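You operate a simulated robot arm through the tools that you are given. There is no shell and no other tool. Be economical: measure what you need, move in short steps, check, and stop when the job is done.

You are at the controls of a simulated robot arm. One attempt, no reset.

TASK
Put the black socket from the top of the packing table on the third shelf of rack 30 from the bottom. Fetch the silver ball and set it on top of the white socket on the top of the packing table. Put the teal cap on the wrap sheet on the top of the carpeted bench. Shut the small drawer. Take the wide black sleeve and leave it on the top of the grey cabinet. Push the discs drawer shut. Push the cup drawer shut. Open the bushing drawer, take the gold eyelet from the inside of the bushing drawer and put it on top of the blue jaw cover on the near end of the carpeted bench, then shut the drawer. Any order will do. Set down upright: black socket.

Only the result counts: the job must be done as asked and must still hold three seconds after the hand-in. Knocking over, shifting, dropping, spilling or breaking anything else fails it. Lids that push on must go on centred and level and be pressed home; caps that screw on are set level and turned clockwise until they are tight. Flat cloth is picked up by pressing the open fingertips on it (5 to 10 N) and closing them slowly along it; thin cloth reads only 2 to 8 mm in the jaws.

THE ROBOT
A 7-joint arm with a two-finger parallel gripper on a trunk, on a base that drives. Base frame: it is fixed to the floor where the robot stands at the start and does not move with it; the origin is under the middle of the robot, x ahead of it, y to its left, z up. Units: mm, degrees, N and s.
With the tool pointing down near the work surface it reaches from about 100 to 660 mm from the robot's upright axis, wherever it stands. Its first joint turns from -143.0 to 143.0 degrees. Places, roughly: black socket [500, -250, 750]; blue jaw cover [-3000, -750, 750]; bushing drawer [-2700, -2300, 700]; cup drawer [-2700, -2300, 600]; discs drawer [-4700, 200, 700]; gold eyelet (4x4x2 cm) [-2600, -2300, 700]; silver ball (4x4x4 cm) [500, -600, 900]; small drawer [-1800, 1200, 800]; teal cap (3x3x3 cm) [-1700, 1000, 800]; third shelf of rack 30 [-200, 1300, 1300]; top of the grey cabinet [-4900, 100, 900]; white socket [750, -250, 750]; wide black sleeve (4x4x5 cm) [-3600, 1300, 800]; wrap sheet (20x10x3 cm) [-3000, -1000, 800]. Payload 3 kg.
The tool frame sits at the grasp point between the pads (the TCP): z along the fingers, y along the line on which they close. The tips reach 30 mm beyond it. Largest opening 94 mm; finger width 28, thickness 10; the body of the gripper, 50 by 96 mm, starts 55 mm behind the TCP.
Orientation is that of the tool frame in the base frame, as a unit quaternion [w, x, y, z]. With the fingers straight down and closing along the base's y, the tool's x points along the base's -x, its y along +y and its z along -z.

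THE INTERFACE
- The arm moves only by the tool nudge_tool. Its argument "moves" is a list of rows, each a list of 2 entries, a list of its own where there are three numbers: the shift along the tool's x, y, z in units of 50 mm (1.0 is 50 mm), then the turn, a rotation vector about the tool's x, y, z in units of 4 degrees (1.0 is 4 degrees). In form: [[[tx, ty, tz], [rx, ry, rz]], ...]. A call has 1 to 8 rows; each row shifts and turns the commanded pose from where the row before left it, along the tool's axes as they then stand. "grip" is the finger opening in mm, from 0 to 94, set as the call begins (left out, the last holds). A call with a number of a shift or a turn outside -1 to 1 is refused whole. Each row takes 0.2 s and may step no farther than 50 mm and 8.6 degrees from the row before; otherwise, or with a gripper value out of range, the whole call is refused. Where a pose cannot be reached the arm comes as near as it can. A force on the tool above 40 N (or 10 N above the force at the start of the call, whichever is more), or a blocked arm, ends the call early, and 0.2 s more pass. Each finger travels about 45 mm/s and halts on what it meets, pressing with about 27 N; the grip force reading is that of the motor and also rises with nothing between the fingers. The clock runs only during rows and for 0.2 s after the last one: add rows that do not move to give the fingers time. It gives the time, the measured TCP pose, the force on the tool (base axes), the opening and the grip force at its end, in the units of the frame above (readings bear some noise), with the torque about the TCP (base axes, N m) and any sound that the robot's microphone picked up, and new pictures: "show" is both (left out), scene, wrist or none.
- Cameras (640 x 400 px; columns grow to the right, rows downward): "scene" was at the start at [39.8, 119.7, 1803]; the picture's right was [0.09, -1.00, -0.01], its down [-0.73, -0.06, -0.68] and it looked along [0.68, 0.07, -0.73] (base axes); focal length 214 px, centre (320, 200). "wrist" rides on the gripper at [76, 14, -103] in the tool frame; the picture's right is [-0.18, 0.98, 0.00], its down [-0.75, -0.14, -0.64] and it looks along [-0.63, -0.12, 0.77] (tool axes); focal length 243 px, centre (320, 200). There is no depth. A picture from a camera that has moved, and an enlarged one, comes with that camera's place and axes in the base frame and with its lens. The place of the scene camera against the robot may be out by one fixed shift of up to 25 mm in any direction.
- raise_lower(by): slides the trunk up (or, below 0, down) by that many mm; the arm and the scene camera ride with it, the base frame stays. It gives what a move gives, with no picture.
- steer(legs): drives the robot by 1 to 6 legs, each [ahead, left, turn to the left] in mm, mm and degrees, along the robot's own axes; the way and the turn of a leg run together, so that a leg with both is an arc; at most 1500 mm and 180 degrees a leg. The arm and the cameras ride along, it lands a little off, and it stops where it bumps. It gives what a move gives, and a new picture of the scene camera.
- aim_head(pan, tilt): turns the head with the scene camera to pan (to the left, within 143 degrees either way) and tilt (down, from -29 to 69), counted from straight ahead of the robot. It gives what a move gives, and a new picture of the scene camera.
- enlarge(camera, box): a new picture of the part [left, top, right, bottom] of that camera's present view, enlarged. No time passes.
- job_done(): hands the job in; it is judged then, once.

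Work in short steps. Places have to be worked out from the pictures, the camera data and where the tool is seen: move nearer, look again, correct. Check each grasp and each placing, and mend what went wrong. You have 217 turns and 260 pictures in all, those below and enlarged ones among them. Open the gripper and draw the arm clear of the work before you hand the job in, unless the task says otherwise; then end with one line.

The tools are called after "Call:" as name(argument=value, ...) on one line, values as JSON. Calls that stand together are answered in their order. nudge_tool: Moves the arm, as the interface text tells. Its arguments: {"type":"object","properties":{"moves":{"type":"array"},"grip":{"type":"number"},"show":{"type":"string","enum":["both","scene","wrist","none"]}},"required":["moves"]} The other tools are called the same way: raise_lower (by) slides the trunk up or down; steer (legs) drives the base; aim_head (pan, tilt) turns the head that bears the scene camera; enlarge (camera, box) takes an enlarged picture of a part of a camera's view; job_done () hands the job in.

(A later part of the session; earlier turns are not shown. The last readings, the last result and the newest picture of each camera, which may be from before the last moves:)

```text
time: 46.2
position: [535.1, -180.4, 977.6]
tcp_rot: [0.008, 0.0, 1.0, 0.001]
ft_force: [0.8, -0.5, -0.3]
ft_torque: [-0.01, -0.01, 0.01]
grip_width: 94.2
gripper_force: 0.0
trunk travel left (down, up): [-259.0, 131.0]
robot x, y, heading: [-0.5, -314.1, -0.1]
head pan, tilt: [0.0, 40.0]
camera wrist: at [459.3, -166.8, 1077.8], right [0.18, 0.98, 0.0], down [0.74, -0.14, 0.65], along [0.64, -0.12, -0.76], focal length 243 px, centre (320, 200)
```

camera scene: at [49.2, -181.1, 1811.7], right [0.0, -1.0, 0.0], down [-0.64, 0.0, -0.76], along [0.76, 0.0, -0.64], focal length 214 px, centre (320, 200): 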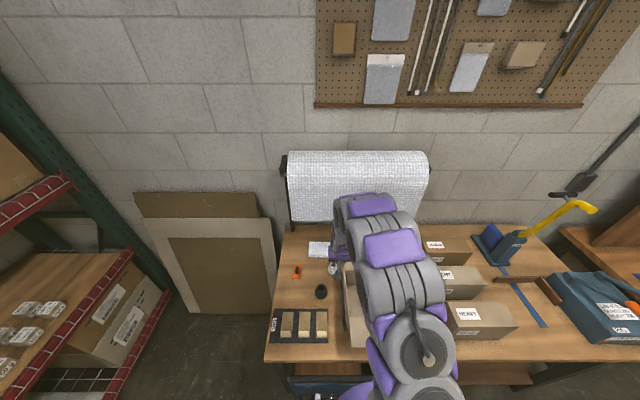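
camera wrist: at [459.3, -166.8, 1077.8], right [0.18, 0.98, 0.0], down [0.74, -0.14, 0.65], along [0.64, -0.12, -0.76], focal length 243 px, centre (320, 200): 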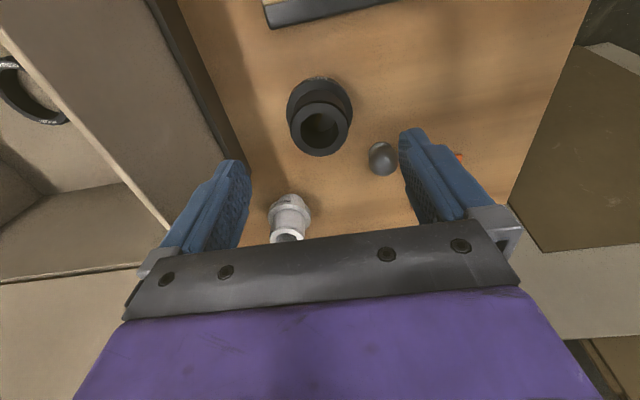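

Aligned (axis ≈[538,-181]). I go down to TCP z≈904 and close on the neck.

Call:
nudge_tool(moves=[[[-0.06, -0.01, 0.5], [0, 0, 0]], [[0, 0, 0.5], [0, 0, 0]], [[0, 0, 0.46], [0, 0, 0]], [[0, 0, 0], [0, 0, 0]]], show="wrist")

Call:
nudge_tool(moves=[[[0, 0, 0], [0, 0, 0]], [[0, 0, 0], [0, 0, 0]], [[0, 0, 0], [0, 0, 0]], [[0, 0, 0], [0, 0, 0]], [[0, 0, 0], [0, 0, 0]]], show="wrist", grip=30)

```text
time: 47.2
position: [541.4, -180.7, 904.3]
tcp_rot: [0.006, -0.001, 1.0, 0.002]
ft_force: [0.2, -0.5, 0.7]
ft_torque: [0.0, 0.02, -0.01]
grip_width: 94.0
gripper_force: 0.1
trunk travel left (down, up): [-259.0, 131.0]
robot x, y, heading: [3.7, -317.3, -0.2]
head pan, tilt: [0.0, 40.0]
camera wrist: at [463.4, -166.6, 1005.2], right [0.18, 0.98, 0.0], down [0.74, -0.14, 0.65], along [0.64, -0.12, -0.76], focal length 243 px, centre (320, 200)
```

wrist: 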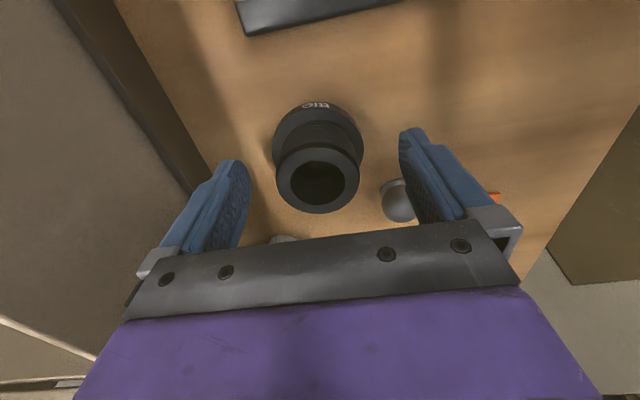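

```text
time: 48.4
position: [540.2, -181.1, 904.1]
tcp_rot: [0.007, 0.0, 1.0, 0.001]
ft_force: [-0.6, -0.3, 0.5]
ft_torque: [-0.03, -0.04, -0.03]
grip_width: 42.0
gripper_force: 27.0
trunk travel left (down, up): [-259.0, 131.0]
robot x, y, heading: [1.5, -318.0, -0.0]
head pan, tilt: [0.0, 40.0]
camera wrist: at [463.5, -166.6, 1005.2], right [0.18, 0.98, 0.0], down [0.74, -0.14, 0.65], along [0.64, -0.12, -0.76], focal length 243 px, centre (320, 200)
```

wrist: 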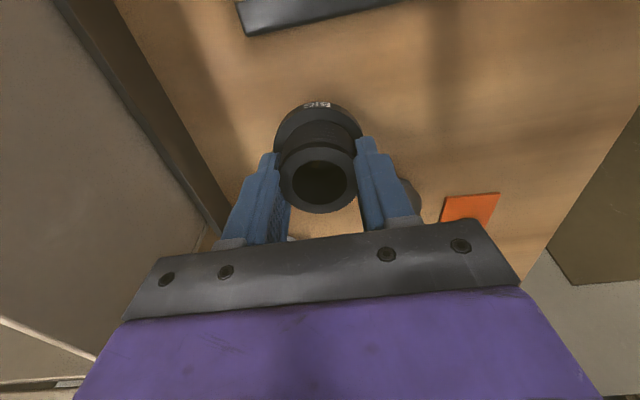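

Gripped at 42 mm. I lift and draw back, then drive back and turn left towards rack 30.

Call:
nudge_tool(moves=[[[0, 0, -0.6], [0, 0, 0]], [[0, 0, -0.9], [0, 0, 0]], [[0.2, 0, -0.9], [0, 0, 0]], [[0.5, 0, -0.8], [0, 0, 0]], [[0.5, 0, -0.8], [0, 0, 0]], [[0.5, 0, -0.8], [0, 0, 0]], [[0.5, 0, -0.8], [0, 0, 0]]], show="none")

Call:
steer(legs=[[-350, 0, 0], [0, 0, 90]])

```text
time: 50.0
position: [423.1, -182.8, 1182.5]
tcp_rot: [0.006, 0.0, 1.0, 0.001]
ft_force: [0.2, 0.1, -0.7]
ft_torque: [0.0, 0.0, 0.0]
grip_width: 42.1
gripper_force: 26.8
trunk travel left (down, up): [-259.0, 131.0]
robot x, y, heading: [-2.4, -316.3, -0.2]
head pan, tilt: [0.0, 40.0]
```

```text
time: 56.1
position: [-483.8, 108.8, 1181.7]
tcp_rot: [-0.004, 0.708, -0.706, -0.006]
ft_force: [0.2, 0.2, -0.8]
ft_torque: [0.01, -0.03, -0.03]
grip_width: 41.9
gripper_force: 27.2
trunk travel left (down, up): [-259.0, 131.0]
robot x, y, heading: [-349.4, -317.8, 89.8]
head pan, tilt: [0.0, 40.0]
camera scene: at [-504.9, -264.2, 1811.7], right [1.0, 0.0, 0.0], down [0.0, -0.64, -0.76], along [0.0, 0.76, -0.64], focal length 214 px, centre (320, 200)
```

scene: 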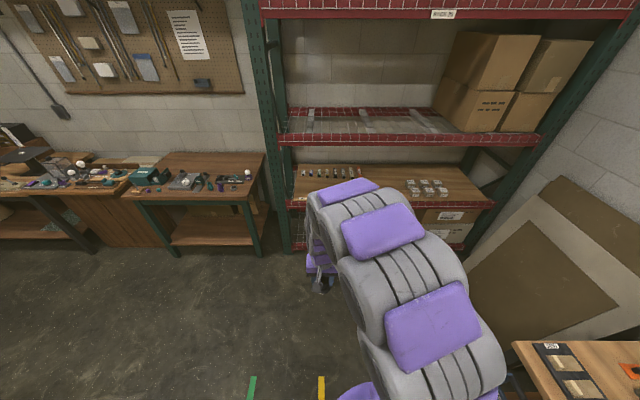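

I see rack 30: bottom shelf with cartons, wooden second shelf, and the mesh third shelf (~z 1200–1300). I zoom on it.

Call:
enlarge(camera="scene", box=[240, 0, 560, 200])

Call:
aim_head(pan=0, tilt=15)

```text
2.00 times, centred on (400, 100) of scene
camera zoom: at [-504.9, -264.2, 1811.7], right [1.0, 0.0, 0.0], down [0.0, -0.64, -0.76], along [0.0, 0.76, -0.64], focal length 429 px, centre (160, 400)
```

zoom: 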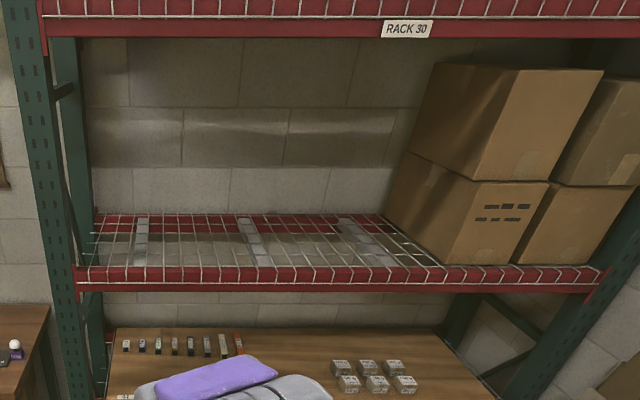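

```text
time: 57.0
position: [-483.2, 106.8, 1181.3]
tcp_rot: [-0.005, 0.708, -0.706, -0.005]
ft_force: [0.1, 0.6, -1.0]
ft_torque: [-0.04, 0.01, 0.0]
grip_width: 42.1
gripper_force: 26.9
trunk travel left (down, up): [-259.0, 131.0]
robot x, y, heading: [-350.5, -312.8, 89.9]
head pan, tilt: [0.0, 15.0]
camera scene: at [-505.1, -255.6, 1851.2], right [1.0, 0.0, 0.0], down [0.0, -0.26, -0.97], along [0.0, 0.97, -0.26], focal length 214 px, centre (320, 200)
```

scene: 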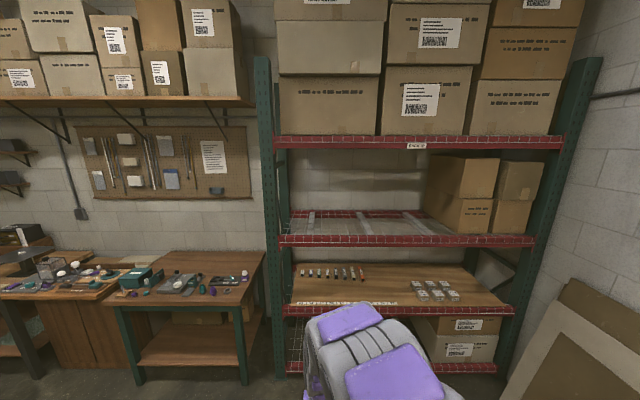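

The third shelf is the mesh one; its deck is near z≈1300. I raise trunk and arm so the socket is above it, and drive 550 mm nearer.

Call:
raise_lower(by=130)

Call:
nudge_tool(moves=[[[0, 0, -0.9], [0, 0, 0]], [[0, 0, -0.9], [0, 0, 0]], [[0, 0, -0.9], [0, 0, 0]]], show="none")

Call:
steer(legs=[[550, 0, 0]])

Call:
nudge_tool(moves=[[[0, 0, 0], [0, 0, 0]], [[0, 0, 0], [0, 0, 0]], [[0, 0, 0], [0, 0, 0]]], show="wrist")

```text
time: 58.5
position: [-483.6, 108.6, 1311.5]
tcp_rot: [-0.005, 0.708, -0.706, -0.005]
ft_force: [0.2, 0.1, -0.1]
ft_torque: [0.01, -0.03, 0.02]
grip_width: 41.9
gripper_force: 27.7
trunk travel left (down, up): [-389.0, 1.0]
robot x, y, heading: [-351.7, -314.4, 90.1]
head pan, tilt: [0.0, 15.0]
```

```text
time: 59.4
position: [-480.7, 103.7, 1445.6]
tcp_rot: [-0.004, 0.707, -0.707, -0.006]
ft_force: [0.3, 0.1, -0.6]
ft_torque: [0.0, 0.03, 0.02]
grip_width: 42.1
gripper_force: 26.5
trunk travel left (down, up): [-389.0, 1.0]
robot x, y, heading: [-350.1, -314.8, 89.9]
head pan, tilt: [0.0, 15.0]
```

```text
time: 62.5
position: [-481.7, 651.0, 1445.4]
tcp_rot: [-0.005, 0.708, -0.707, -0.006]
ft_force: [1.0, -0.2, -0.3]
ft_torque: [0.02, 0.0, 0.01]
grip_width: 42.1
gripper_force: 27.3
trunk travel left (down, up): [-389.0, 1.0]
robot x, y, heading: [-354.3, 231.5, 90.2]
head pan, tilt: [0.0, 15.0]
camera scene: at [-505.1, 289.5, 1981.3], right [1.0, 0.0, 0.0], down [0.0, -0.26, -0.97], along [0.0, 0.97, -0.26], focal length 214 px, centre (320, 200)
```

scene: 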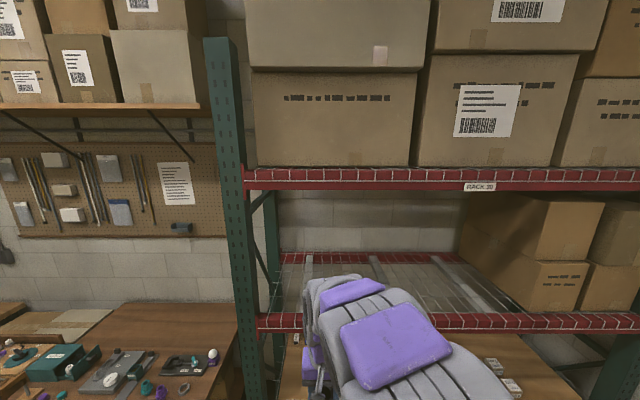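

```text
time: 63.3
position: [-482.1, 648.8, 1446.4]
tcp_rot: [-0.004, 0.708, -0.706, -0.006]
ft_force: [-0.6, 0.6, -1.1]
ft_torque: [0.0, 0.01, -0.02]
grip_width: 41.6
gripper_force: 26.9
trunk travel left (down, up): [-389.0, 1.0]
robot x, y, heading: [-350.6, 231.6, 90.2]
head pan, tilt: [0.0, 15.0]
camera wrist: at [-495.0, 571.6, 1547.0], right [-0.98, 0.18, 0.0], down [0.14, 0.74, 0.65], along [0.12, 0.64, -0.76], focal length 243 px, centre (320, 200)
```

wrist: 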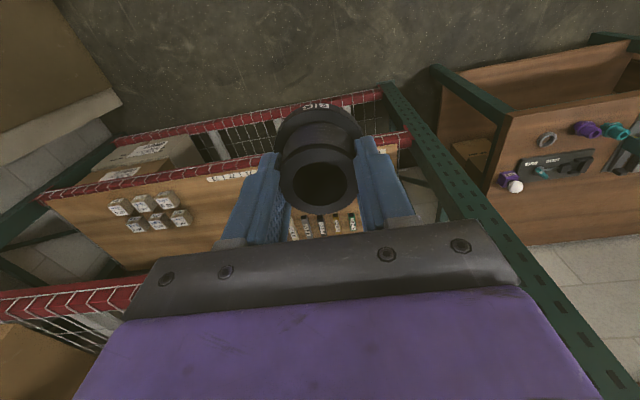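

Triangulation: third shelf's front beam ≈ y 1113, top z≈1210; fourth beam underside ≈1820. I lower the trunk 80 mm for equal clearance and drive 430 mm forward.

Call:
raise_lower(by=-80)

Call:
steer(legs=[[430, 0, 0]])

Call:
nudge_tool(moves=[[[0, 0, 0], [0, 0, 0]], [[0, 0, 0], [0, 0, 0]], [[0, 0, 0], [0, 0, 0]]], show="wrist")

```text
time: 64.5
position: [-482.3, 649.1, 1365.7]
tcp_rot: [-0.004, 0.708, -0.706, -0.006]
ft_force: [0.1, 0.2, -0.7]
ft_torque: [0.02, 0.03, 0.04]
grip_width: 41.9
gripper_force: 27.7
trunk travel left (down, up): [-309.0, 81.0]
robot x, y, heading: [-353.1, 230.7, 89.8]
head pan, tilt: [0.0, 15.0]
```

```text
time: 67.1
position: [-482.9, 1082.9, 1365.5]
tcp_rot: [-0.004, 0.708, -0.706, -0.006]
ft_force: [-0.8, 0.6, -0.7]
ft_torque: [-0.04, -0.01, 0.01]
grip_width: 42.3
gripper_force: 27.1
trunk travel left (down, up): [-309.0, 81.0]
robot x, y, heading: [-350.5, 662.5, 89.9]
head pan, tilt: [0.0, 15.0]
camera scene: at [-506.1, 722.4, 1901.2], right [1.0, 0.0, 0.0], down [0.0, -0.26, -0.97], along [0.0, 0.97, -0.26], focal length 214 px, centre (320, 200)
```

scene: 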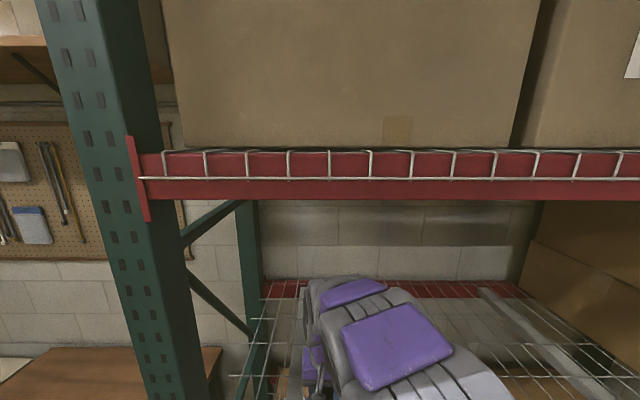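

```text
time: 67.9
position: [-481.8, 1081.0, 1367.1]
tcp_rot: [-0.005, 0.708, -0.706, -0.005]
ft_force: [0.1, 0.5, -0.8]
ft_torque: [-0.05, 0.0, 0.0]
grip_width: 41.9
gripper_force: 26.6
trunk travel left (down, up): [-309.0, 81.0]
robot x, y, heading: [-349.1, 663.9, 90.2]
head pan, tilt: [0.0, 15.0]
camera wrist: at [-494.4, 1003.7, 1467.1], right [-0.98, 0.18, 0.01], down [0.14, 0.74, 0.65], along [0.12, 0.64, -0.76], focal length 243 px, centre (320, 200)
```

wrist: 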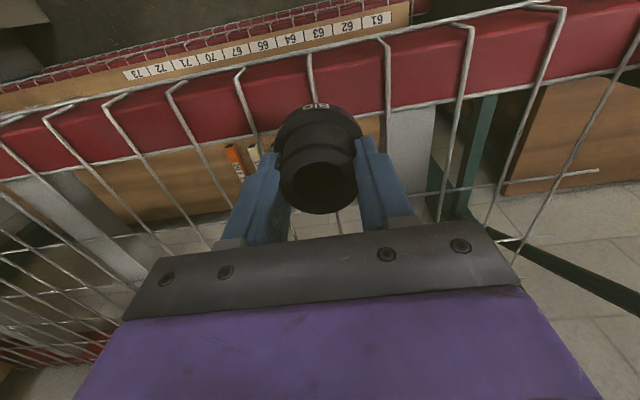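

I need to know the mesh geometry (wire spacing, support bars) before placing. I zoom both views.

Call:
enlarge(camera="scene", box=[400, 250, 640, 400])

Call:
enlarge(camera="wrist", box=[0, 0, 640, 260])

```text
2.67 times, centred on (520, 325) of scene
camera zoom: at [-505.7, 721.3, 1901.3], right [1.0, 0.0, 0.0], down [0.0, -0.26, -0.97], along [0.0, 0.97, -0.26], focal length 572 px, centre (-213, -133)
```

zoom: 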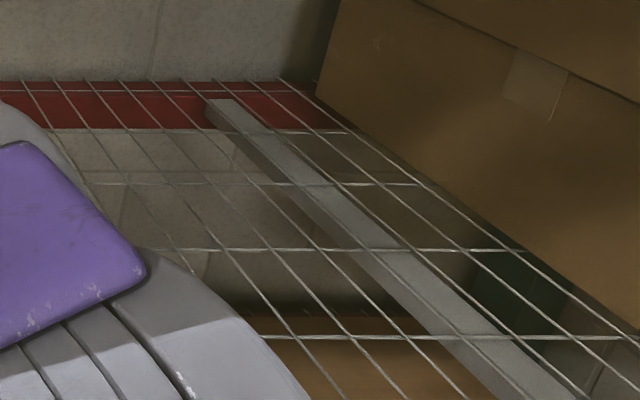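

```text
1.00 times, centred on (320, 130) of wrist (not enlarged: the box is as wide or as high as the picture)
camera zoom: at [-494.4, 1003.7, 1467.1], right [-0.98, 0.18, 0.01], down [0.14, 0.74, 0.65], along [0.12, 0.64, -0.76], focal length 243 px, centre (320, 270)
```

zoom: 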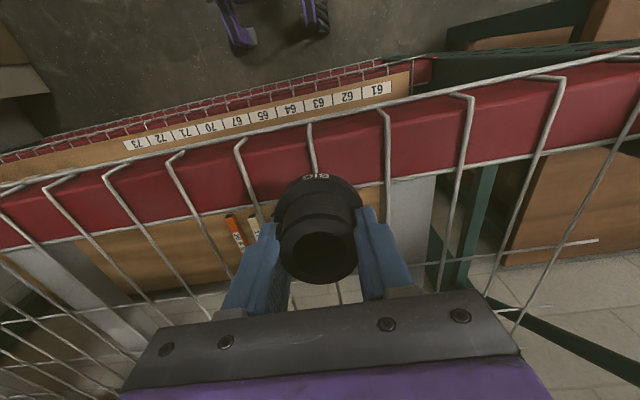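

The deck is coarse wire mesh (≈75×115 mm) on flat ~54 mm support bars. The socket's foot is narrow, so I'll stand it on the bar at x≈-575, y≈1168, between wires. I move there first at height.

Call:
nudge_tool(moves=[[[-0.6, 0.62, 0], [0, 0, 0]], [[-0.6, 0.62, 0], [0, 0, 0]], [[-0.55, 0.62, 0], [0, 0, 0]], [[0, 0, 0], [0, 0, 0]]], show="wrist")

Call:
enlarge(camera="wrist", box=[200, 0, 440, 150])

```text
time: 68.9
position: [-574.7, 1166.7, 1368.5]
tcp_rot: [-0.004, 0.708, -0.706, -0.007]
ft_force: [-0.2, 0.2, 0.3]
ft_torque: [0.02, -0.02, 0.02]
grip_width: 42.1
gripper_force: 27.2
trunk travel left (down, up): [-309.0, 81.0]
robot x, y, heading: [-349.9, 664.1, 89.9]
head pan, tilt: [0.0, 15.0]
camera wrist: at [-587.3, 1088.8, 1470.1], right [-0.98, 0.18, 0.01], down [0.14, 0.74, 0.65], along [0.12, 0.64, -0.76], focal length 243 px, centre (320, 200)
```

wrist: 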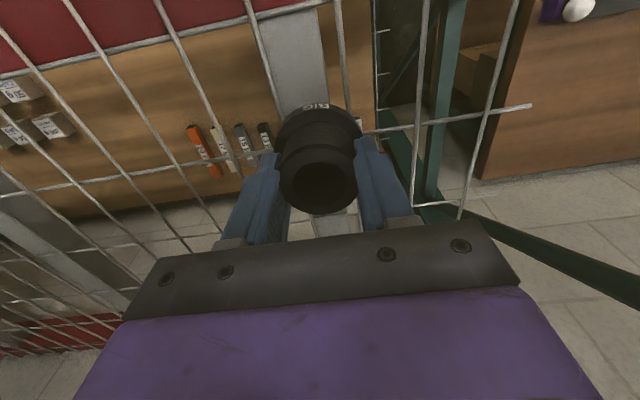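

```text
2.67 times, centred on (320, 75) of wrist
camera zoom: at [-587.3, 1088.8, 1470.1], right [-0.98, 0.18, 0.01], down [0.14, 0.74, 0.65], along [0.12, 0.64, -0.76], focal length 647 px, centre (320, 533)
```

zoom: 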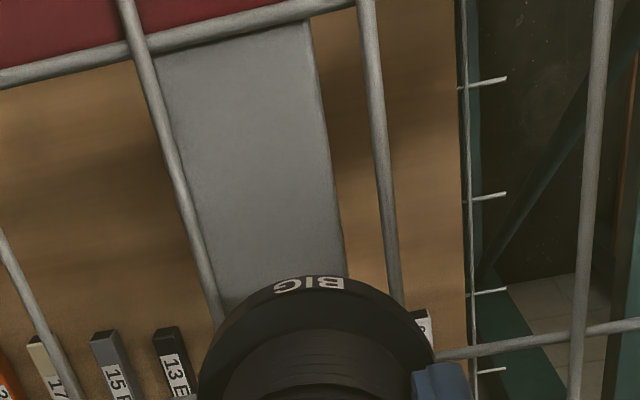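

The bar's centre lies 18 mm toward +x of the TCP, mid between cross wires is y≈1158. I correct and lower to TCP z≈1305.

Call:
nudge_tool(moves=[[[0.14, -0.36, 0], [0, 0, 0]], [[0, 0, 0.6], [0, 0, 0]], [[0, 0, 0.6], [0, 0, 0]], [[0, 0, 0], [0, 0, 0]]], show="wrist")

Call:
enlarge(camera="wrist", box=[200, 0, 440, 150])

```text
time: 69.7
position: [-558.4, 1160.6, 1319.7]
tcp_rot: [-0.006, 0.708, -0.706, -0.01]
ft_force: [0.7, -4.2, 16.1]
ft_torque: [-0.48, -0.26, -0.09]
grip_width: 42.0
gripper_force: 26.9
trunk travel left (down, up): [-309.0, 81.0]
robot x, y, heading: [-351.2, 659.2, 90.2]
head pan, tilt: [0.0, 15.0]
stopped in row 4: the force on the tool passed its limit at 78 N (the readings are from after the stop); the commanded pose is now the measured one
camera wrist: at [-569.7, 1082.0, 1420.5], right [-0.98, 0.18, 0.01], down [0.14, 0.74, 0.66], along [0.11, 0.65, -0.75], focal length 243 px, centre (320, 200)
```

wrist: 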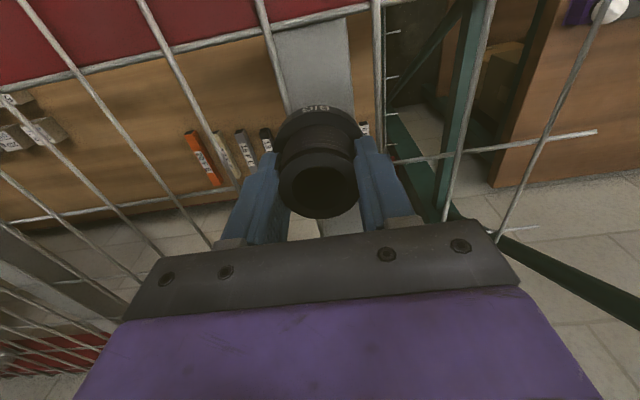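

```text
2.67 times, centred on (320, 75) of wrist
camera zoom: at [-569.7, 1082.0, 1420.5], right [-0.98, 0.18, 0.01], down [0.14, 0.74, 0.66], along [0.11, 0.65, -0.75], focal length 647 px, centre (320, 533)
```

zoom: 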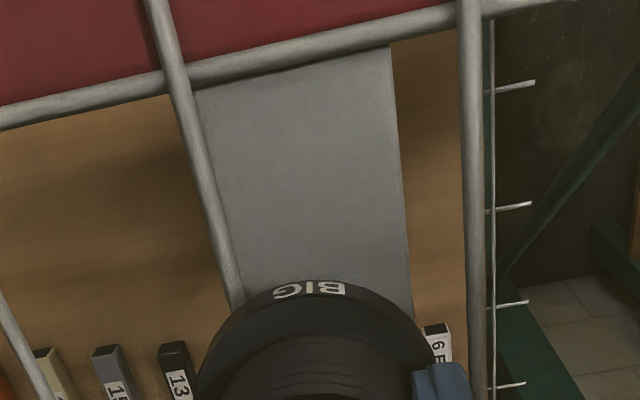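

Contact came early: the deck is at z≈1254, and the reaction sits at the +x wire. I raise 12 mm, shift 4 mm to −x and 6 mm to −y, then lower gently.

Call:
nudge_tool(moves=[[[0, 0, -0.24], [0, 0, 0]], [[0.12, 0.08, 0], [0, 0, 0]], [[0, 0, 0.12], [0, 0, 0]], [[0, 0, 0.06], [0, 0, 0]], [[0, 0, 0.04], [0, 0, 0]], [[0, 0, 0], [0, 0, 0]]], show="none")

```text
time: 71.1
position: [-562.2, 1156.5, 1319.4]
tcp_rot: [-0.006, 0.708, -0.707, -0.011]
ft_force: [1.2, 1.2, 6.4]
ft_torque: [-0.08, -0.08, 0.03]
grip_width: 42.0
gripper_force: 27.6
trunk travel left (down, up): [-309.0, 81.0]
robot x, y, heading: [-351.5, 661.8, 89.8]
head pan, tilt: [0.0, 15.0]
```

6 N contact at 1319.4, centred. I press 1.5 mm more to confirm it is seated.

Call:
nudge_tool(moves=[[[0, 0, 0.03], [0, 0, 0]], [[0, 0, 0], [0, 0, 0]]], show="none")

```text
time: 71.7
position: [-560.9, 1156.8, 1320.9]
tcp_rot: [-0.008, 0.708, -0.706, -0.012]
ft_force: [-1.0, 4.0, 27.5]
ft_torque: [-0.03, -0.22, 0.05]
grip_width: 42.0
gripper_force: 27.0
trunk travel left (down, up): [-309.0, 81.0]
robot x, y, heading: [-352.3, 663.8, 90.0]
head pan, tilt: [0.0, 15.0]
```

The tool is tipped about 1.6° from the earlier bump. I raise 4 mm, straighten it, then lower again.

Call:
nudge_tool(moves=[[[0, 0, -0.1], [0, 0, 0]], [[0, 0, 0], [0.09, 0.4, 0]], [[0, 0, 0], [0, 0, 0]], [[0, 0, 0.05], [0, 0, 0]], [[0, 0, 0.03], [0, 0, 0]], [[0, 0, 0], [0, 0, 0]]], show="none")

```text
time: 73.1
position: [-560.8, 1155.3, 1320.9]
tcp_rot: [0.001, 0.708, -0.706, 0.001]
ft_force: [0.4, -0.7, 11.7]
ft_torque: [0.16, 0.03, -0.03]
grip_width: 42.1
gripper_force: 27.1
trunk travel left (down, up): [-309.0, 81.0]
robot x, y, heading: [-353.2, 663.6, 90.1]
head pan, tilt: [0.0, 15.0]
```

Level now with 12 N contact. I release and check the socket.

Call:
nudge_tool(moves=[[[0, 0, 0], [0, 0, 0]], [[0, 0, 0], [0, 0, 0]], [[0, 0, 0], [0, 0, 0]], [[0, 0, -0.6], [0, 0, 0]], [[0, 0, -0.9], [0, 0, 0]], [[0, 0, 0], [0, 0, 0]]], show="wrist", grip=80)

Call:
enlarge(camera="wrist", box=[240, 50, 400, 150])

```text
time: 74.5
position: [-559.7, 1157.4, 1394.5]
tcp_rot: [-0.001, -0.707, 0.707, -0.002]
ft_force: [-0.8, 0.6, -0.5]
ft_torque: [-0.03, 0.02, 0.02]
grip_width: 80.0
gripper_force: 0.1
trunk travel left (down, up): [-309.0, 81.0]
robot x, y, heading: [-350.6, 663.5, 90.0]
head pan, tilt: [0.0, 15.0]
camera wrist: at [-573.2, 1081.7, 1497.2], right [-0.98, 0.18, 0.0], down [0.14, 0.76, 0.64], along [0.12, 0.63, -0.77], focal length 243 px, centre (320, 200)
```

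wrist: 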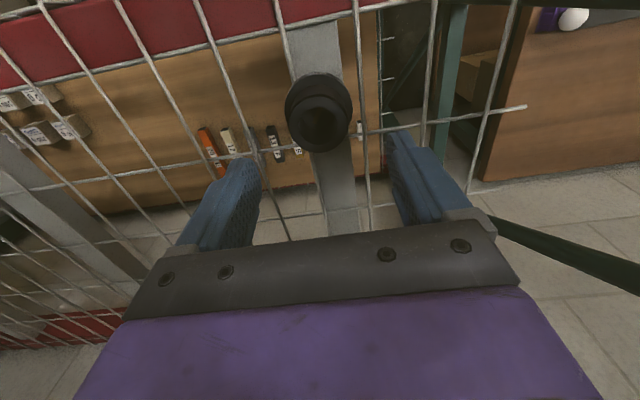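

```text
4.00 times, centred on (320, 100) of wrist
camera zoom: at [-573.2, 1081.7, 1497.2], right [-0.98, 0.18, 0.0], down [0.14, 0.76, 0.64], along [0.12, 0.63, -0.77], focal length 970 px, centre (320, 600)
```

zoom: 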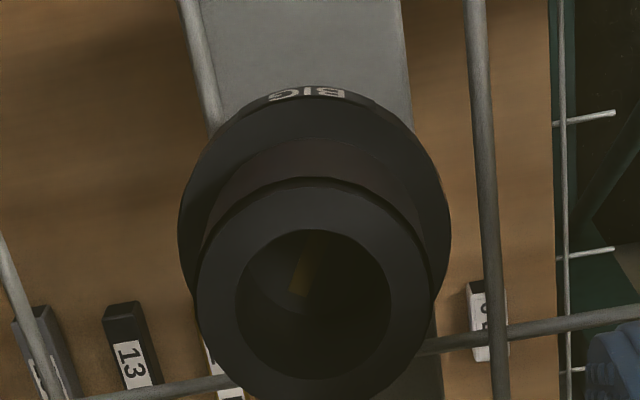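

The black socket stands upright on the bar. I back away and return to the packing table for the ball.

Call:
steer(legs=[[-840, 0, 0], [0, 0, -90], [350, 0, 0]])

Call:
aim_head(pan=0, tilt=45)

Call:
nudge_tool(moves=[[[0, 0, 0], [0, -1, 0]], [[0, -0.5, 0], [0, -1, 0]], [[0, -0.5, 0], [0, -1, 0]], [[0, -0.5, 0], [0, -1, 0]], [[0, -0.5, 0.3], [0, -1, 0]], [[0, -0.5, 0.5], [0, -1, 0]], [[0, -0.5, 0.5], [0, -1, 0]], [[0, 0, 0.5], [0, -1, 0]]], show="wrist")

```text
time: 84.7
position: [506.3, 52.5, 1394.0]
tcp_rot: [-0.003, -0.009, 1.0, 0.0]
ft_force: [0.4, 0.3, -0.2]
ft_torque: [0.03, 0.02, 0.03]
grip_width: 80.1
gripper_force: 0.0
trunk travel left (down, up): [-309.0, 81.0]
robot x, y, heading: [15.8, -163.3, 0.9]
head pan, tilt: [0.0, 15.0]
camera scene: at [68.1, -27.7, 1901.2], right [0.02, -1.0, 0.0], down [-0.26, -0.01, -0.97], along [0.97, 0.02, -0.26], focal length 214 px, centre (320, 200)
```

scene: 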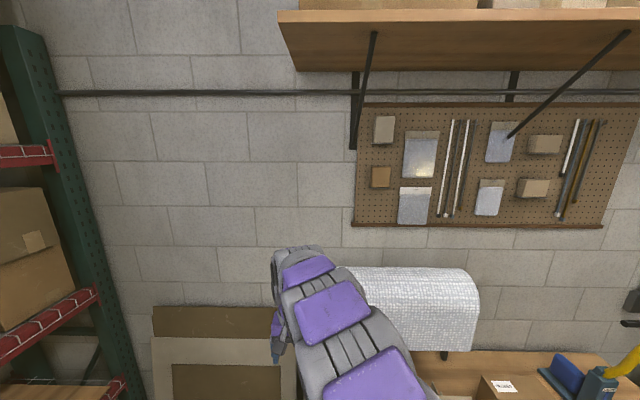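

```text
time: 85.6
position: [504.3, 52.0, 1394.9]
tcp_rot: [-0.002, -0.01, 1.0, 0.0]
ft_force: [-0.9, -0.1, 0.3]
ft_torque: [-0.01, 0.02, 0.0]
grip_width: 80.2
gripper_force: 0.0
trunk travel left (down, up): [-309.0, 81.0]
robot x, y, heading: [18.7, -164.1, 0.9]
head pan, tilt: [0.0, 45.0]
camera scene: at [55.4, -28.3, 1854.5], right [0.02, -1.0, 0.0], down [-0.71, -0.01, -0.71], along [0.71, 0.01, -0.71], focal length 214 px, centre (320, 200)
```

scene: 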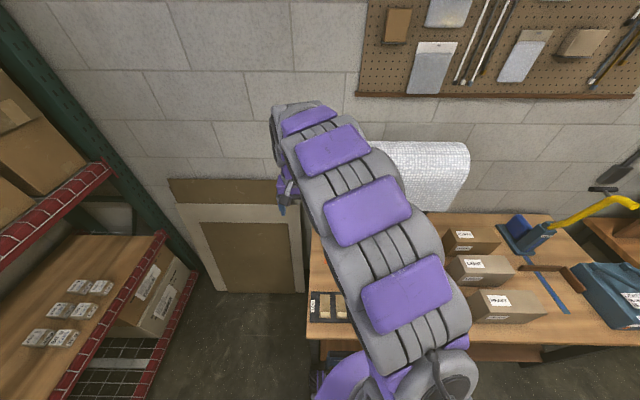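

```text
time: 87.4
position: [540.4, -98.7, 1310.6]
tcp_rot: [0.275, -0.009, 0.961, 0.002]
ft_force: [0.3, -0.1, 0.1]
ft_torque: [0.0, 0.01, 0.02]
grip_width: 80.2
gripper_force: 0.0
trunk travel left (down, up): [-309.0, 81.0]
robot x, y, heading: [9.2, -163.7, 0.9]
head pan, tilt: [0.0, 45.0]
camera wrist: at [423.0, -87.4, 1356.7], right [0.14, 0.99, 0.1], down [0.31, -0.14, 0.94], along [0.94, -0.1, -0.32], focal length 243 px, centre (320, 200)
```

wrist: 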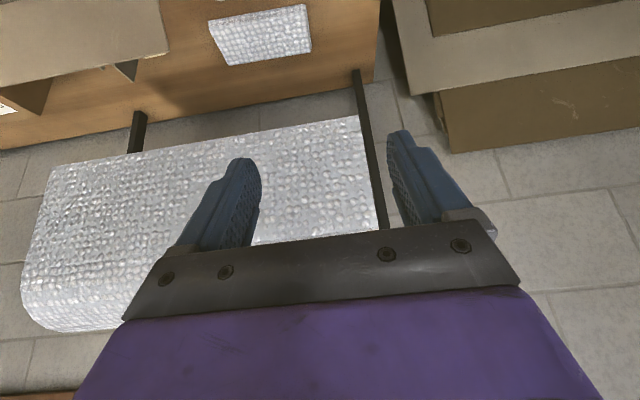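

I bring the tool down and back to about [500,-126,960], keeping clear of the roll, and finish the lean to 40°.

Call:
nudge_tool(moves=[[[0.6, -0.07, 0.6], [0, 0, 0]], [[0.6, -0.07, 0.6], [0, 0, 0]], [[0.55, -0.07, 0.7], [0, 0, 0]], [[0.55, -0.07, 0.7], [0, 0, 0]], [[0.55, -0.07, 0.7], [0, 0, 0]], [[0.55, -0.07, 0.7], [0, 0, 0]], [[0.5, -0.07, 0.65], [0, -1, 0]], [[0.35, -0.07, 0.5], [0, -1, 0]]], show="wrist", grip=46)

```text
time: 89.2
position: [498.6, -127.0, 979.6]
tcp_rot: [0.34, -0.009, 0.94, 0.003]
ft_force: [0.7, 0.4, 0.3]
ft_torque: [0.01, 0.02, 0.0]
grip_width: 46.0
gripper_force: 0.0
trunk travel left (down, up): [-309.0, 81.0]
robot x, y, heading: [14.1, -167.6, 1.0]
head pan, tilt: [0.0, 45.0]
camera wrist: at [374.7, -114.6, 1009.4], right [0.12, 0.99, 0.12], down [0.17, -0.14, 0.98], along [0.98, -0.1, -0.19], focal length 243 px, centre (320, 200)
```

wrist: 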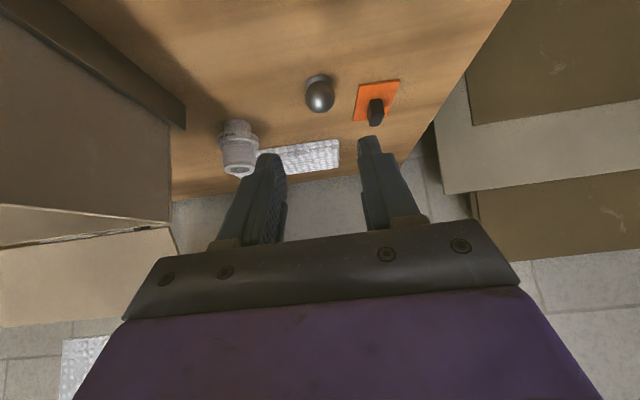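

Ball at ≈[606,-125,853]. Approaching along the lean direction to TCP ≈[597,-125,875].

Call:
nudge_tool(moves=[[[-0.04, 0.01, 0.75], [0, 0, 0]], [[-0.04, 0.01, 0.75], [0, 0, 0]], [[-0.04, 0, 0.75], [0, 0, 0]], [[-0.04, 0, 0.6], [0, 0, 0]], [[0, 0, 0], [0, 0, 0]]], show="wrist")

```text
time: 90.4
position: [594.9, -123.0, 878.8]
tcp_rot: [0.34, -0.009, 0.94, 0.003]
ft_force: [0.5, 0.0, 0.6]
ft_torque: [0.0, -0.01, 0.01]
grip_width: 46.0
gripper_force: 0.0
trunk travel left (down, up): [-309.0, 81.0]
robot x, y, heading: [15.5, -164.3, 1.1]
head pan, tilt: [0.0, 45.0]
camera wrist: at [472.4, -111.6, 908.4], right [0.12, 0.99, 0.12], down [0.17, -0.14, 0.98], along [0.98, -0.1, -0.19], focal length 243 px, centre (320, 200)
```

wrist: 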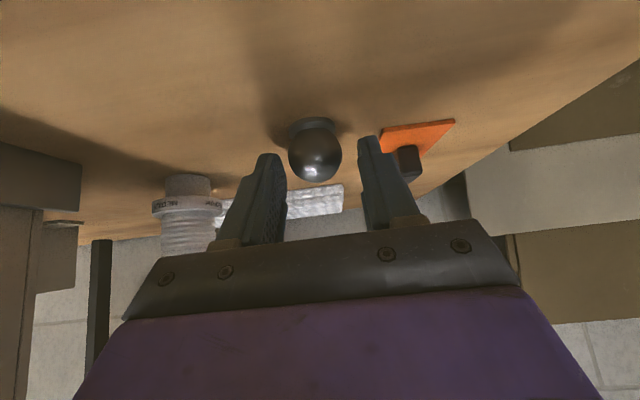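

Ball centre is at tip level; I move 8 mm further in and 4 mm down, then close.

Call:
nudge_tool(moves=[[[-0.07, -0.03, 0.17], [0, 0, 0]], [[0, 0, 0], [0, 0, 0]]], show="none")

Call:
nudge_tool(moves=[[[0, 0, 0], [0, 0, 0]], [[0, 0, 0], [0, 0, 0]], [[0, 0, 0], [0, 0, 0]], [[0, 0, 0], [0, 0, 0]]], show="wrist", grip=15)

```text
time: 91.0
position: [603.1, -124.5, 873.4]
tcp_rot: [0.34, -0.009, 0.94, 0.004]
ft_force: [0.2, 0.3, 0.1]
ft_torque: [-0.03, 0.01, 0.01]
grip_width: 46.0
gripper_force: 0.0
trunk travel left (down, up): [-309.0, 81.0]
robot x, y, heading: [18.6, -163.5, 1.0]
head pan, tilt: [0.0, 45.0]
```

```text
time: 92.0
position: [605.0, -124.2, 874.5]
tcp_rot: [0.34, -0.008, 0.94, 0.003]
ft_force: [0.1, 0.3, 0.0]
ft_torque: [0.04, 0.0, -0.01]
grip_width: 29.2
gripper_force: 27.0
trunk travel left (down, up): [-309.0, 81.0]
robot x, y, heading: [11.2, -162.3, 0.9]
head pan, tilt: [0.0, 45.0]
camera wrist: at [480.0, -113.1, 903.6], right [0.12, 0.99, 0.12], down [0.17, -0.14, 0.98], along [0.98, -0.1, -0.19], focal length 243 px, centre (320, 200)
```

wrist: 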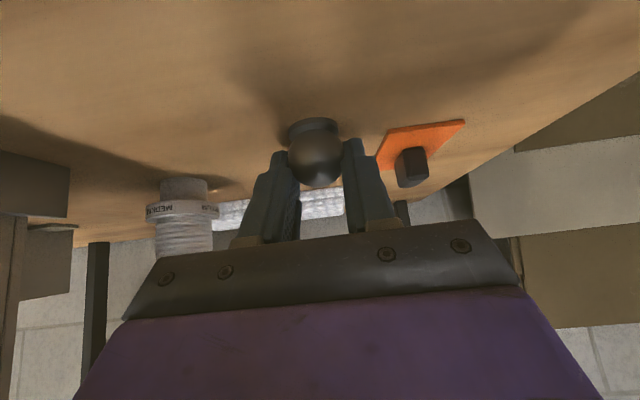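

Ball gripped (29 mm). I lift 80 mm and shift most of the way to the white socket, then look.

Call:
nudge_tool(moves=[[[-0.51, 0, -0.61], [0, 0, 0]], [[-0.51, 0, -0.61], [0, 0, 0]], [[-0.22, -0.6, 0.18], [0, 0, 0]], [[-0.22, -0.6, 0.18], [0, 0, 0]], [[-0.22, -0.55, 0.18], [0, 0, 0]], [[0, 0, 0], [0, 0, 0]]], show="wrist")

Call:
enlarge(camera="wrist", box=[240, 80, 400, 180])

```text
time: 93.4
position: [647.6, -212.7, 952.0]
tcp_rot: [0.339, -0.01, 0.941, 0.005]
ft_force: [-0.3, -0.1, 0.3]
ft_torque: [-0.01, 0.02, 0.0]
grip_width: 29.1
gripper_force: 26.9
trunk travel left (down, up): [-309.0, 81.0]
robot x, y, heading: [14.5, -164.4, 1.2]
head pan, tilt: [0.0, 45.0]
camera wrist: at [524.2, -201.1, 981.8], right [0.12, 0.99, 0.12], down [0.17, -0.14, 0.98], along [0.98, -0.1, -0.19], focal length 243 px, centre (320, 200)
```

wrist: 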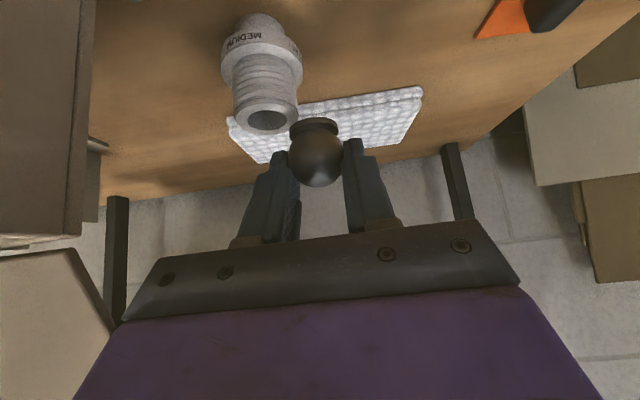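

```text
4.00 times, centred on (320, 130) of wrist
camera zoom: at [524.2, -201.1, 981.8], right [0.12, 0.99, 0.12], down [0.17, -0.14, 0.98], along [0.98, -0.1, -0.19], focal length 970 px, centre (320, 480)
```

zoom: 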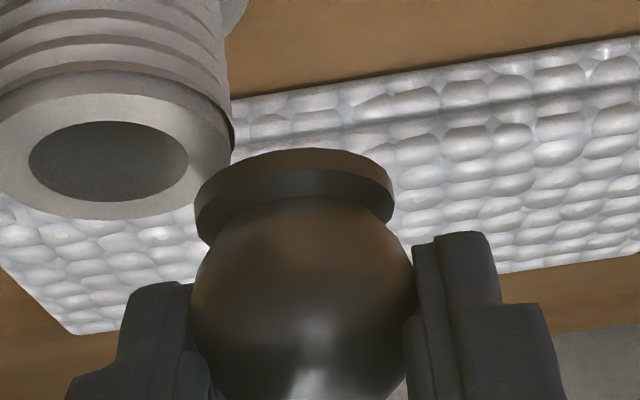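

Ring centre ≈[667,-244.5,894], the ball's foot ≈[650.5,-213.5,917]. I shift +16 mm x, −31 mm y at this height and check.

Call:
nudge_tool(moves=[[[-0.12, -0.31, 0.1], [0, 0, 0]], [[-0.12, -0.31, 0.1], [0, 0, 0]], [[0, 0, 0], [0, 0, 0]]], show="wrist")

Call:
enlarge(camera="wrist", box=[240, 80, 400, 180])

```text
time: 94.4
position: [663.4, -233.5, 953.8]
tcp_rot: [0.34, -0.017, 0.94, 0.007]
ft_force: [0.5, 45.7, 4.9]
ft_torque: [-2.22, 0.37, -3.02]
grip_width: 28.9
gripper_force: 26.4
trunk travel left (down, up): [-309.0, 81.0]
robot x, y, heading: [14.3, -161.7, 1.4]
head pan, tilt: [0.0, 45.0]
stopped in row 3: the force on the tool passed its limit at 44 N (the readings are from after the stop); the commanded pose is now the measured one
camera wrist: at [539.5, -224.2, 982.9], right [0.11, 0.99, 0.12], down [0.17, -0.14, 0.98], along [0.98, -0.08, -0.19], focal length 243 px, centre (320, 200)
```

wrist: 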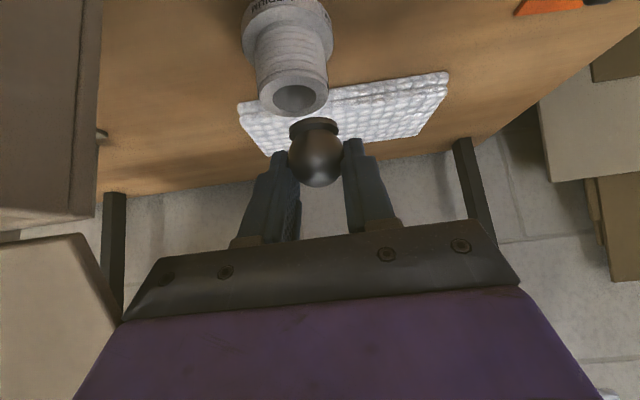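

```text
4.00 times, centred on (320, 130) of wrist
camera zoom: at [539.5, -224.2, 982.9], right [0.11, 0.99, 0.12], down [0.17, -0.14, 0.98], along [0.98, -0.08, -0.19], focal length 970 px, centre (320, 480)
```

zoom: 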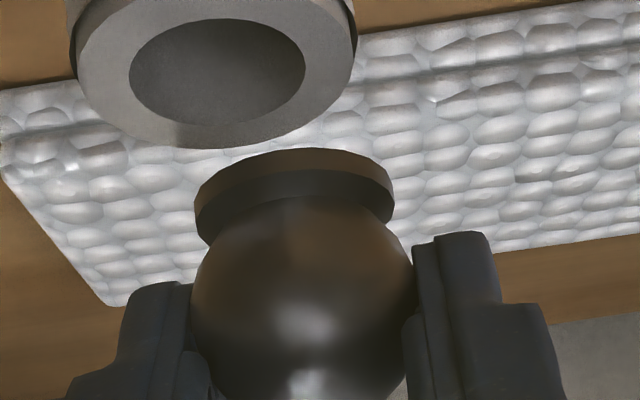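

The gripper body touched the open box's corner (y≈-283). I back off in +y and yaw the tool ~34° about the vertical so the hand leans away from the box.

Call:
nudge_tool(moves=[[[0, 0.8, 0], [0, 0, 0]], [[0, 0, 0], [0.64, 0, 0.768]], [[0, 0, 0], [0.64, 0, 0.768]], [[0, 0, 0], [0.64, 0, 0.768]], [[0, 0, 0], [0.64, 0, 0.768]], [[0, 0, 0], [0.64, 0, 0.768]], [[0, 0, 0], [0.64, 0, 0.768]], [[0, 0, 0], [0.64, 0, 0.768]]], show="scene")

Call:
nudge_tool(moves=[[[0, 0, 0], [0.64, 0, 0.768]], [[0, 0, 0], [0.64, 0, 0.768]], [[0, 0, 0], [0, 0, 0]]], show="wrist")

```text
time: 96.2
position: [662.6, -198.5, 953.1]
tcp_rot: [0.33, 0.216, 0.915, -0.078]
ft_force: [0.9, 0.5, -0.7]
ft_torque: [0.01, 0.01, -0.02]
grip_width: 29.2
gripper_force: 26.9
trunk travel left (down, up): [-309.0, 81.0]
robot x, y, heading: [17.3, -163.6, 1.1]
head pan, tilt: [0.0, 45.0]
camera scene: at [56.6, -17.9, 1853.7], right [0.02, -1.0, 0.01], down [-0.71, -0.02, -0.7], along [0.7, 0.01, -0.71], focal length 214 px, centre (320, 200)
```

scene: 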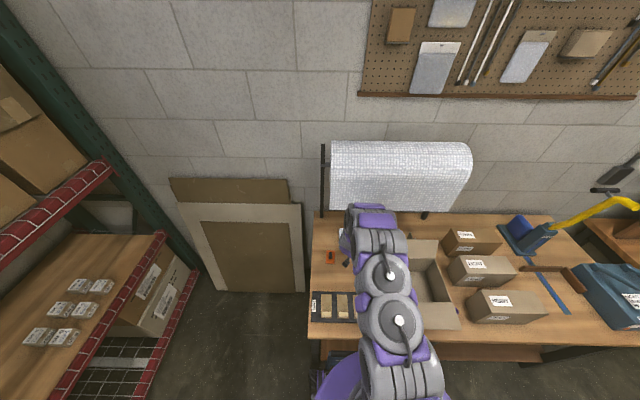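

```text
time: 97.0
position: [663.4, -200.0, 953.8]
tcp_rot: [0.325, 0.279, 0.898, -0.099]
ft_force: [-1.0, 1.0, 0.4]
ft_torque: [-0.01, 0.0, -0.04]
grip_width: 29.5
gripper_force: 26.3
trunk travel left (down, up): [-309.0, 81.0]
robot x, y, heading: [13.1, -163.9, 1.0]
head pan, tilt: [0.0, 45.0]
camera wrist: at [568.9, -117.6, 983.0], right [0.67, 0.73, 0.12], down [0.06, -0.21, 0.98], along [0.74, -0.65, -0.19], focal length 243 px, centre (320, 200)
```

wrist: 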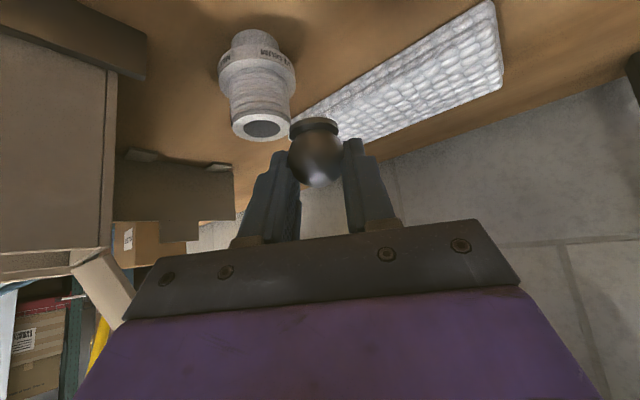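

Now yawed 34°. Ring ≈[667.5,-246], foot ≈[665,-201.5,917]. I shift −44 mm in y, +2.5 in x and check.

Call:
nudge_tool(moves=[[[-0.14, -0.235, 0.115], [0, 0, 0]], [[-0.14, -0.235, 0.115], [0, 0, 0]], [[-0.14, -0.235, 0.115], [0, 0, 0]], [[0, 0, 0], [0, 0, 0]]], show="wrist")

Call:
enlarge(camera="wrist", box=[240, 60, 400, 160])

```text
time: 98.0
position: [664.2, -247.4, 953.1]
tcp_rot: [0.324, 0.279, 0.898, -0.099]
ft_force: [-0.7, 0.3, -0.7]
ft_torque: [0.0, -0.03, -0.02]
grip_width: 28.9
gripper_force: 26.8
trunk travel left (down, up): [-309.0, 81.0]
robot x, y, heading: [16.2, -164.4, 1.0]
head pan, tilt: [0.0, 45.0]
camera wrist: at [571.1, -165.5, 983.3], right [0.67, 0.73, 0.12], down [0.06, -0.22, 0.97], along [0.74, -0.65, -0.19], focal length 243 px, centre (320, 200)
```

wrist: 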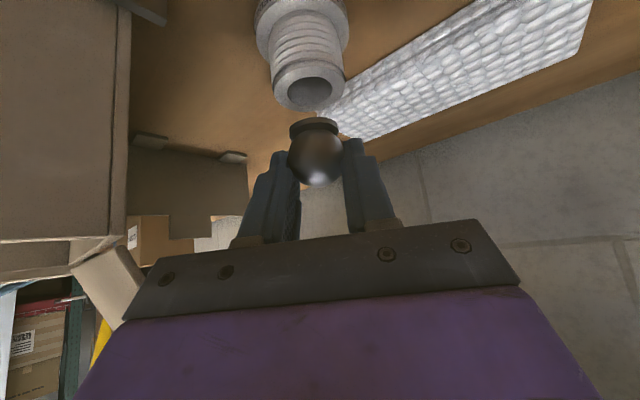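

```text
4.00 times, centred on (320, 110) of wrist
camera zoom: at [571.1, -165.5, 983.3], right [0.67, 0.73, 0.12], down [0.06, -0.22, 0.97], along [0.74, -0.65, -0.19], focal length 970 px, centre (320, 560)
```

zoom: 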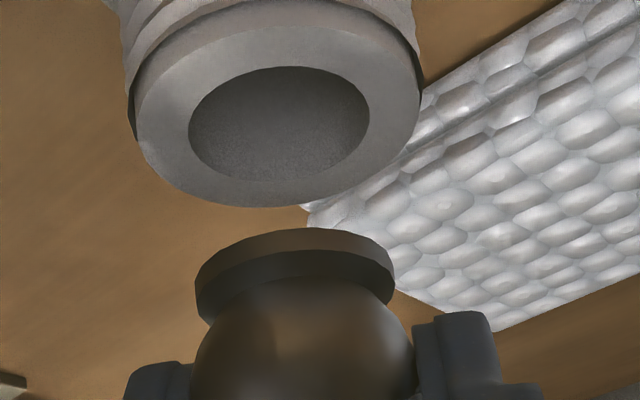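

Foot and ring axes now agree within ~1 mm; the gap is about 25 mm. I lower 16 mm straight, then in 3 mm steps.

Call:
nudge_tool(moves=[[[0.115, 0, 0.123], [0, 0, 0]], [[0.102, 0, 0.123], [0, 0, 0]], [[0.038, 0, 0.046], [0, 0, 0]], [[0, 0, 0], [0, 0, 0]]], show="none")

Call:
nudge_tool(moves=[[[0.025, 0, 0.031], [0, 0, 0]], [[0, 0, 0], [0, 0, 0]]], show="wrist")

Call:
enlarge(camera="wrist", box=[240, 60, 400, 160])

```text
time: 99.0
position: [662.9, -248.7, 935.1]
tcp_rot: [0.326, 0.28, 0.898, -0.098]
ft_force: [1.8, -1.6, 21.4]
ft_torque: [-0.07, -0.11, 0.02]
grip_width: 29.3
gripper_force: 26.7
trunk travel left (down, up): [-309.0, 81.0]
robot x, y, heading: [14.4, -166.7, 0.9]
head pan, tilt: [0.0, 45.0]
```

```text
time: 99.6
position: [664.1, -250.7, 932.8]
tcp_rot: [0.325, 0.28, 0.898, -0.098]
ft_force: [4.2, -0.6, 21.3]
ft_torque: [-0.06, -0.11, 0.01]
grip_width: 29.0
gripper_force: 26.9
trunk travel left (down, up): [-309.0, 81.0]
robot x, y, heading: [13.6, -167.1, 0.9]
head pan, tilt: [0.0, 45.0]
camera wrist: at [570.4, -167.3, 962.1], right [0.67, 0.73, 0.12], down [0.06, -0.22, 0.97], along [0.74, -0.65, -0.19], focal length 243 px, centre (320, 200)
```

wrist: 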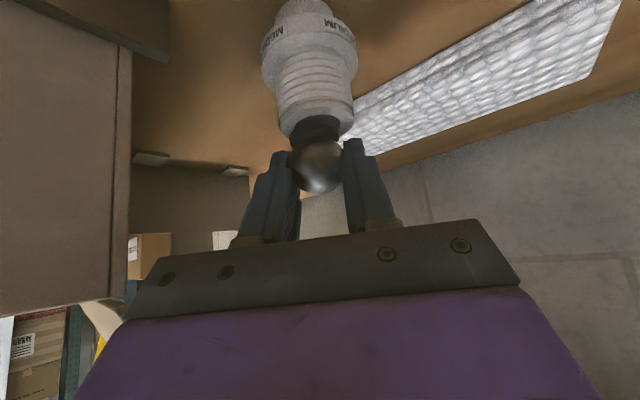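

```text
4.00 times, centred on (320, 110) of wrist
camera zoom: at [570.4, -167.3, 962.1], right [0.67, 0.73, 0.12], down [0.06, -0.22, 0.97], along [0.74, -0.65, -0.19], focal length 970 px, centre (320, 560)
```

zoom: 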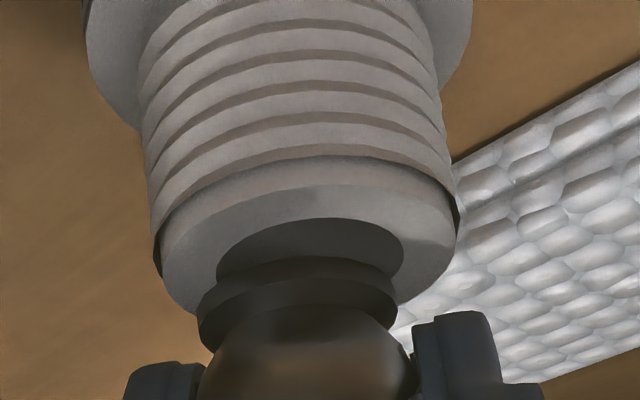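

The picture is inverted, and it shows the foot ≈11 mm too far beyond the ring centre. I raise 6 mm, shift by (−7.8, +8.6) mm and look again.

Call:
nudge_tool(moves=[[[-0.08, 0, -0.1], [0, 0, 0]], [[0.174, 0.054, -0.144], [0, 0, 0]], [[0, 0, 0], [0, 0, 0]], [[0, 0, 0], [0, 0, 0]]], show="none")

Call:
enlarge(camera="wrist", box=[240, 60, 400, 160])

```text
time: 100.6
position: [656.4, -240.0, 937.9]
tcp_rot: [0.323, 0.28, 0.899, -0.097]
ft_force: [0.0, -0.4, -0.4]
ft_torque: [-0.01, 0.01, -0.01]
grip_width: 29.2
gripper_force: 26.5
trunk travel left (down, up): [-309.0, 81.0]
robot x, y, heading: [13.2, -164.0, 1.2]
head pan, tilt: [0.0, 45.0]
```

```text
4.00 times, centred on (320, 110) of wrist
camera zoom: at [562.4, -158.2, 968.0], right [0.67, 0.73, 0.12], down [0.06, -0.22, 0.97], along [0.74, -0.65, -0.19], focal length 970 px, centre (320, 560)
```

zoom: 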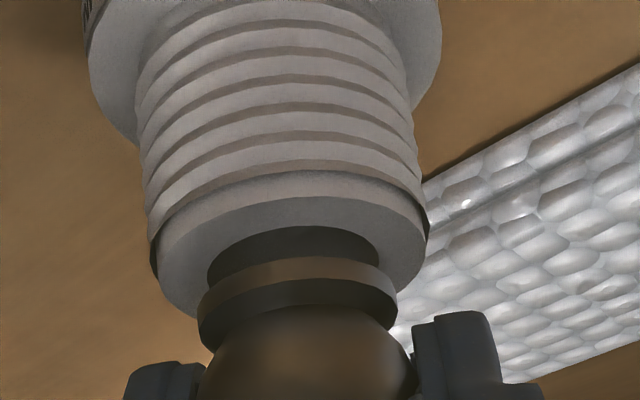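

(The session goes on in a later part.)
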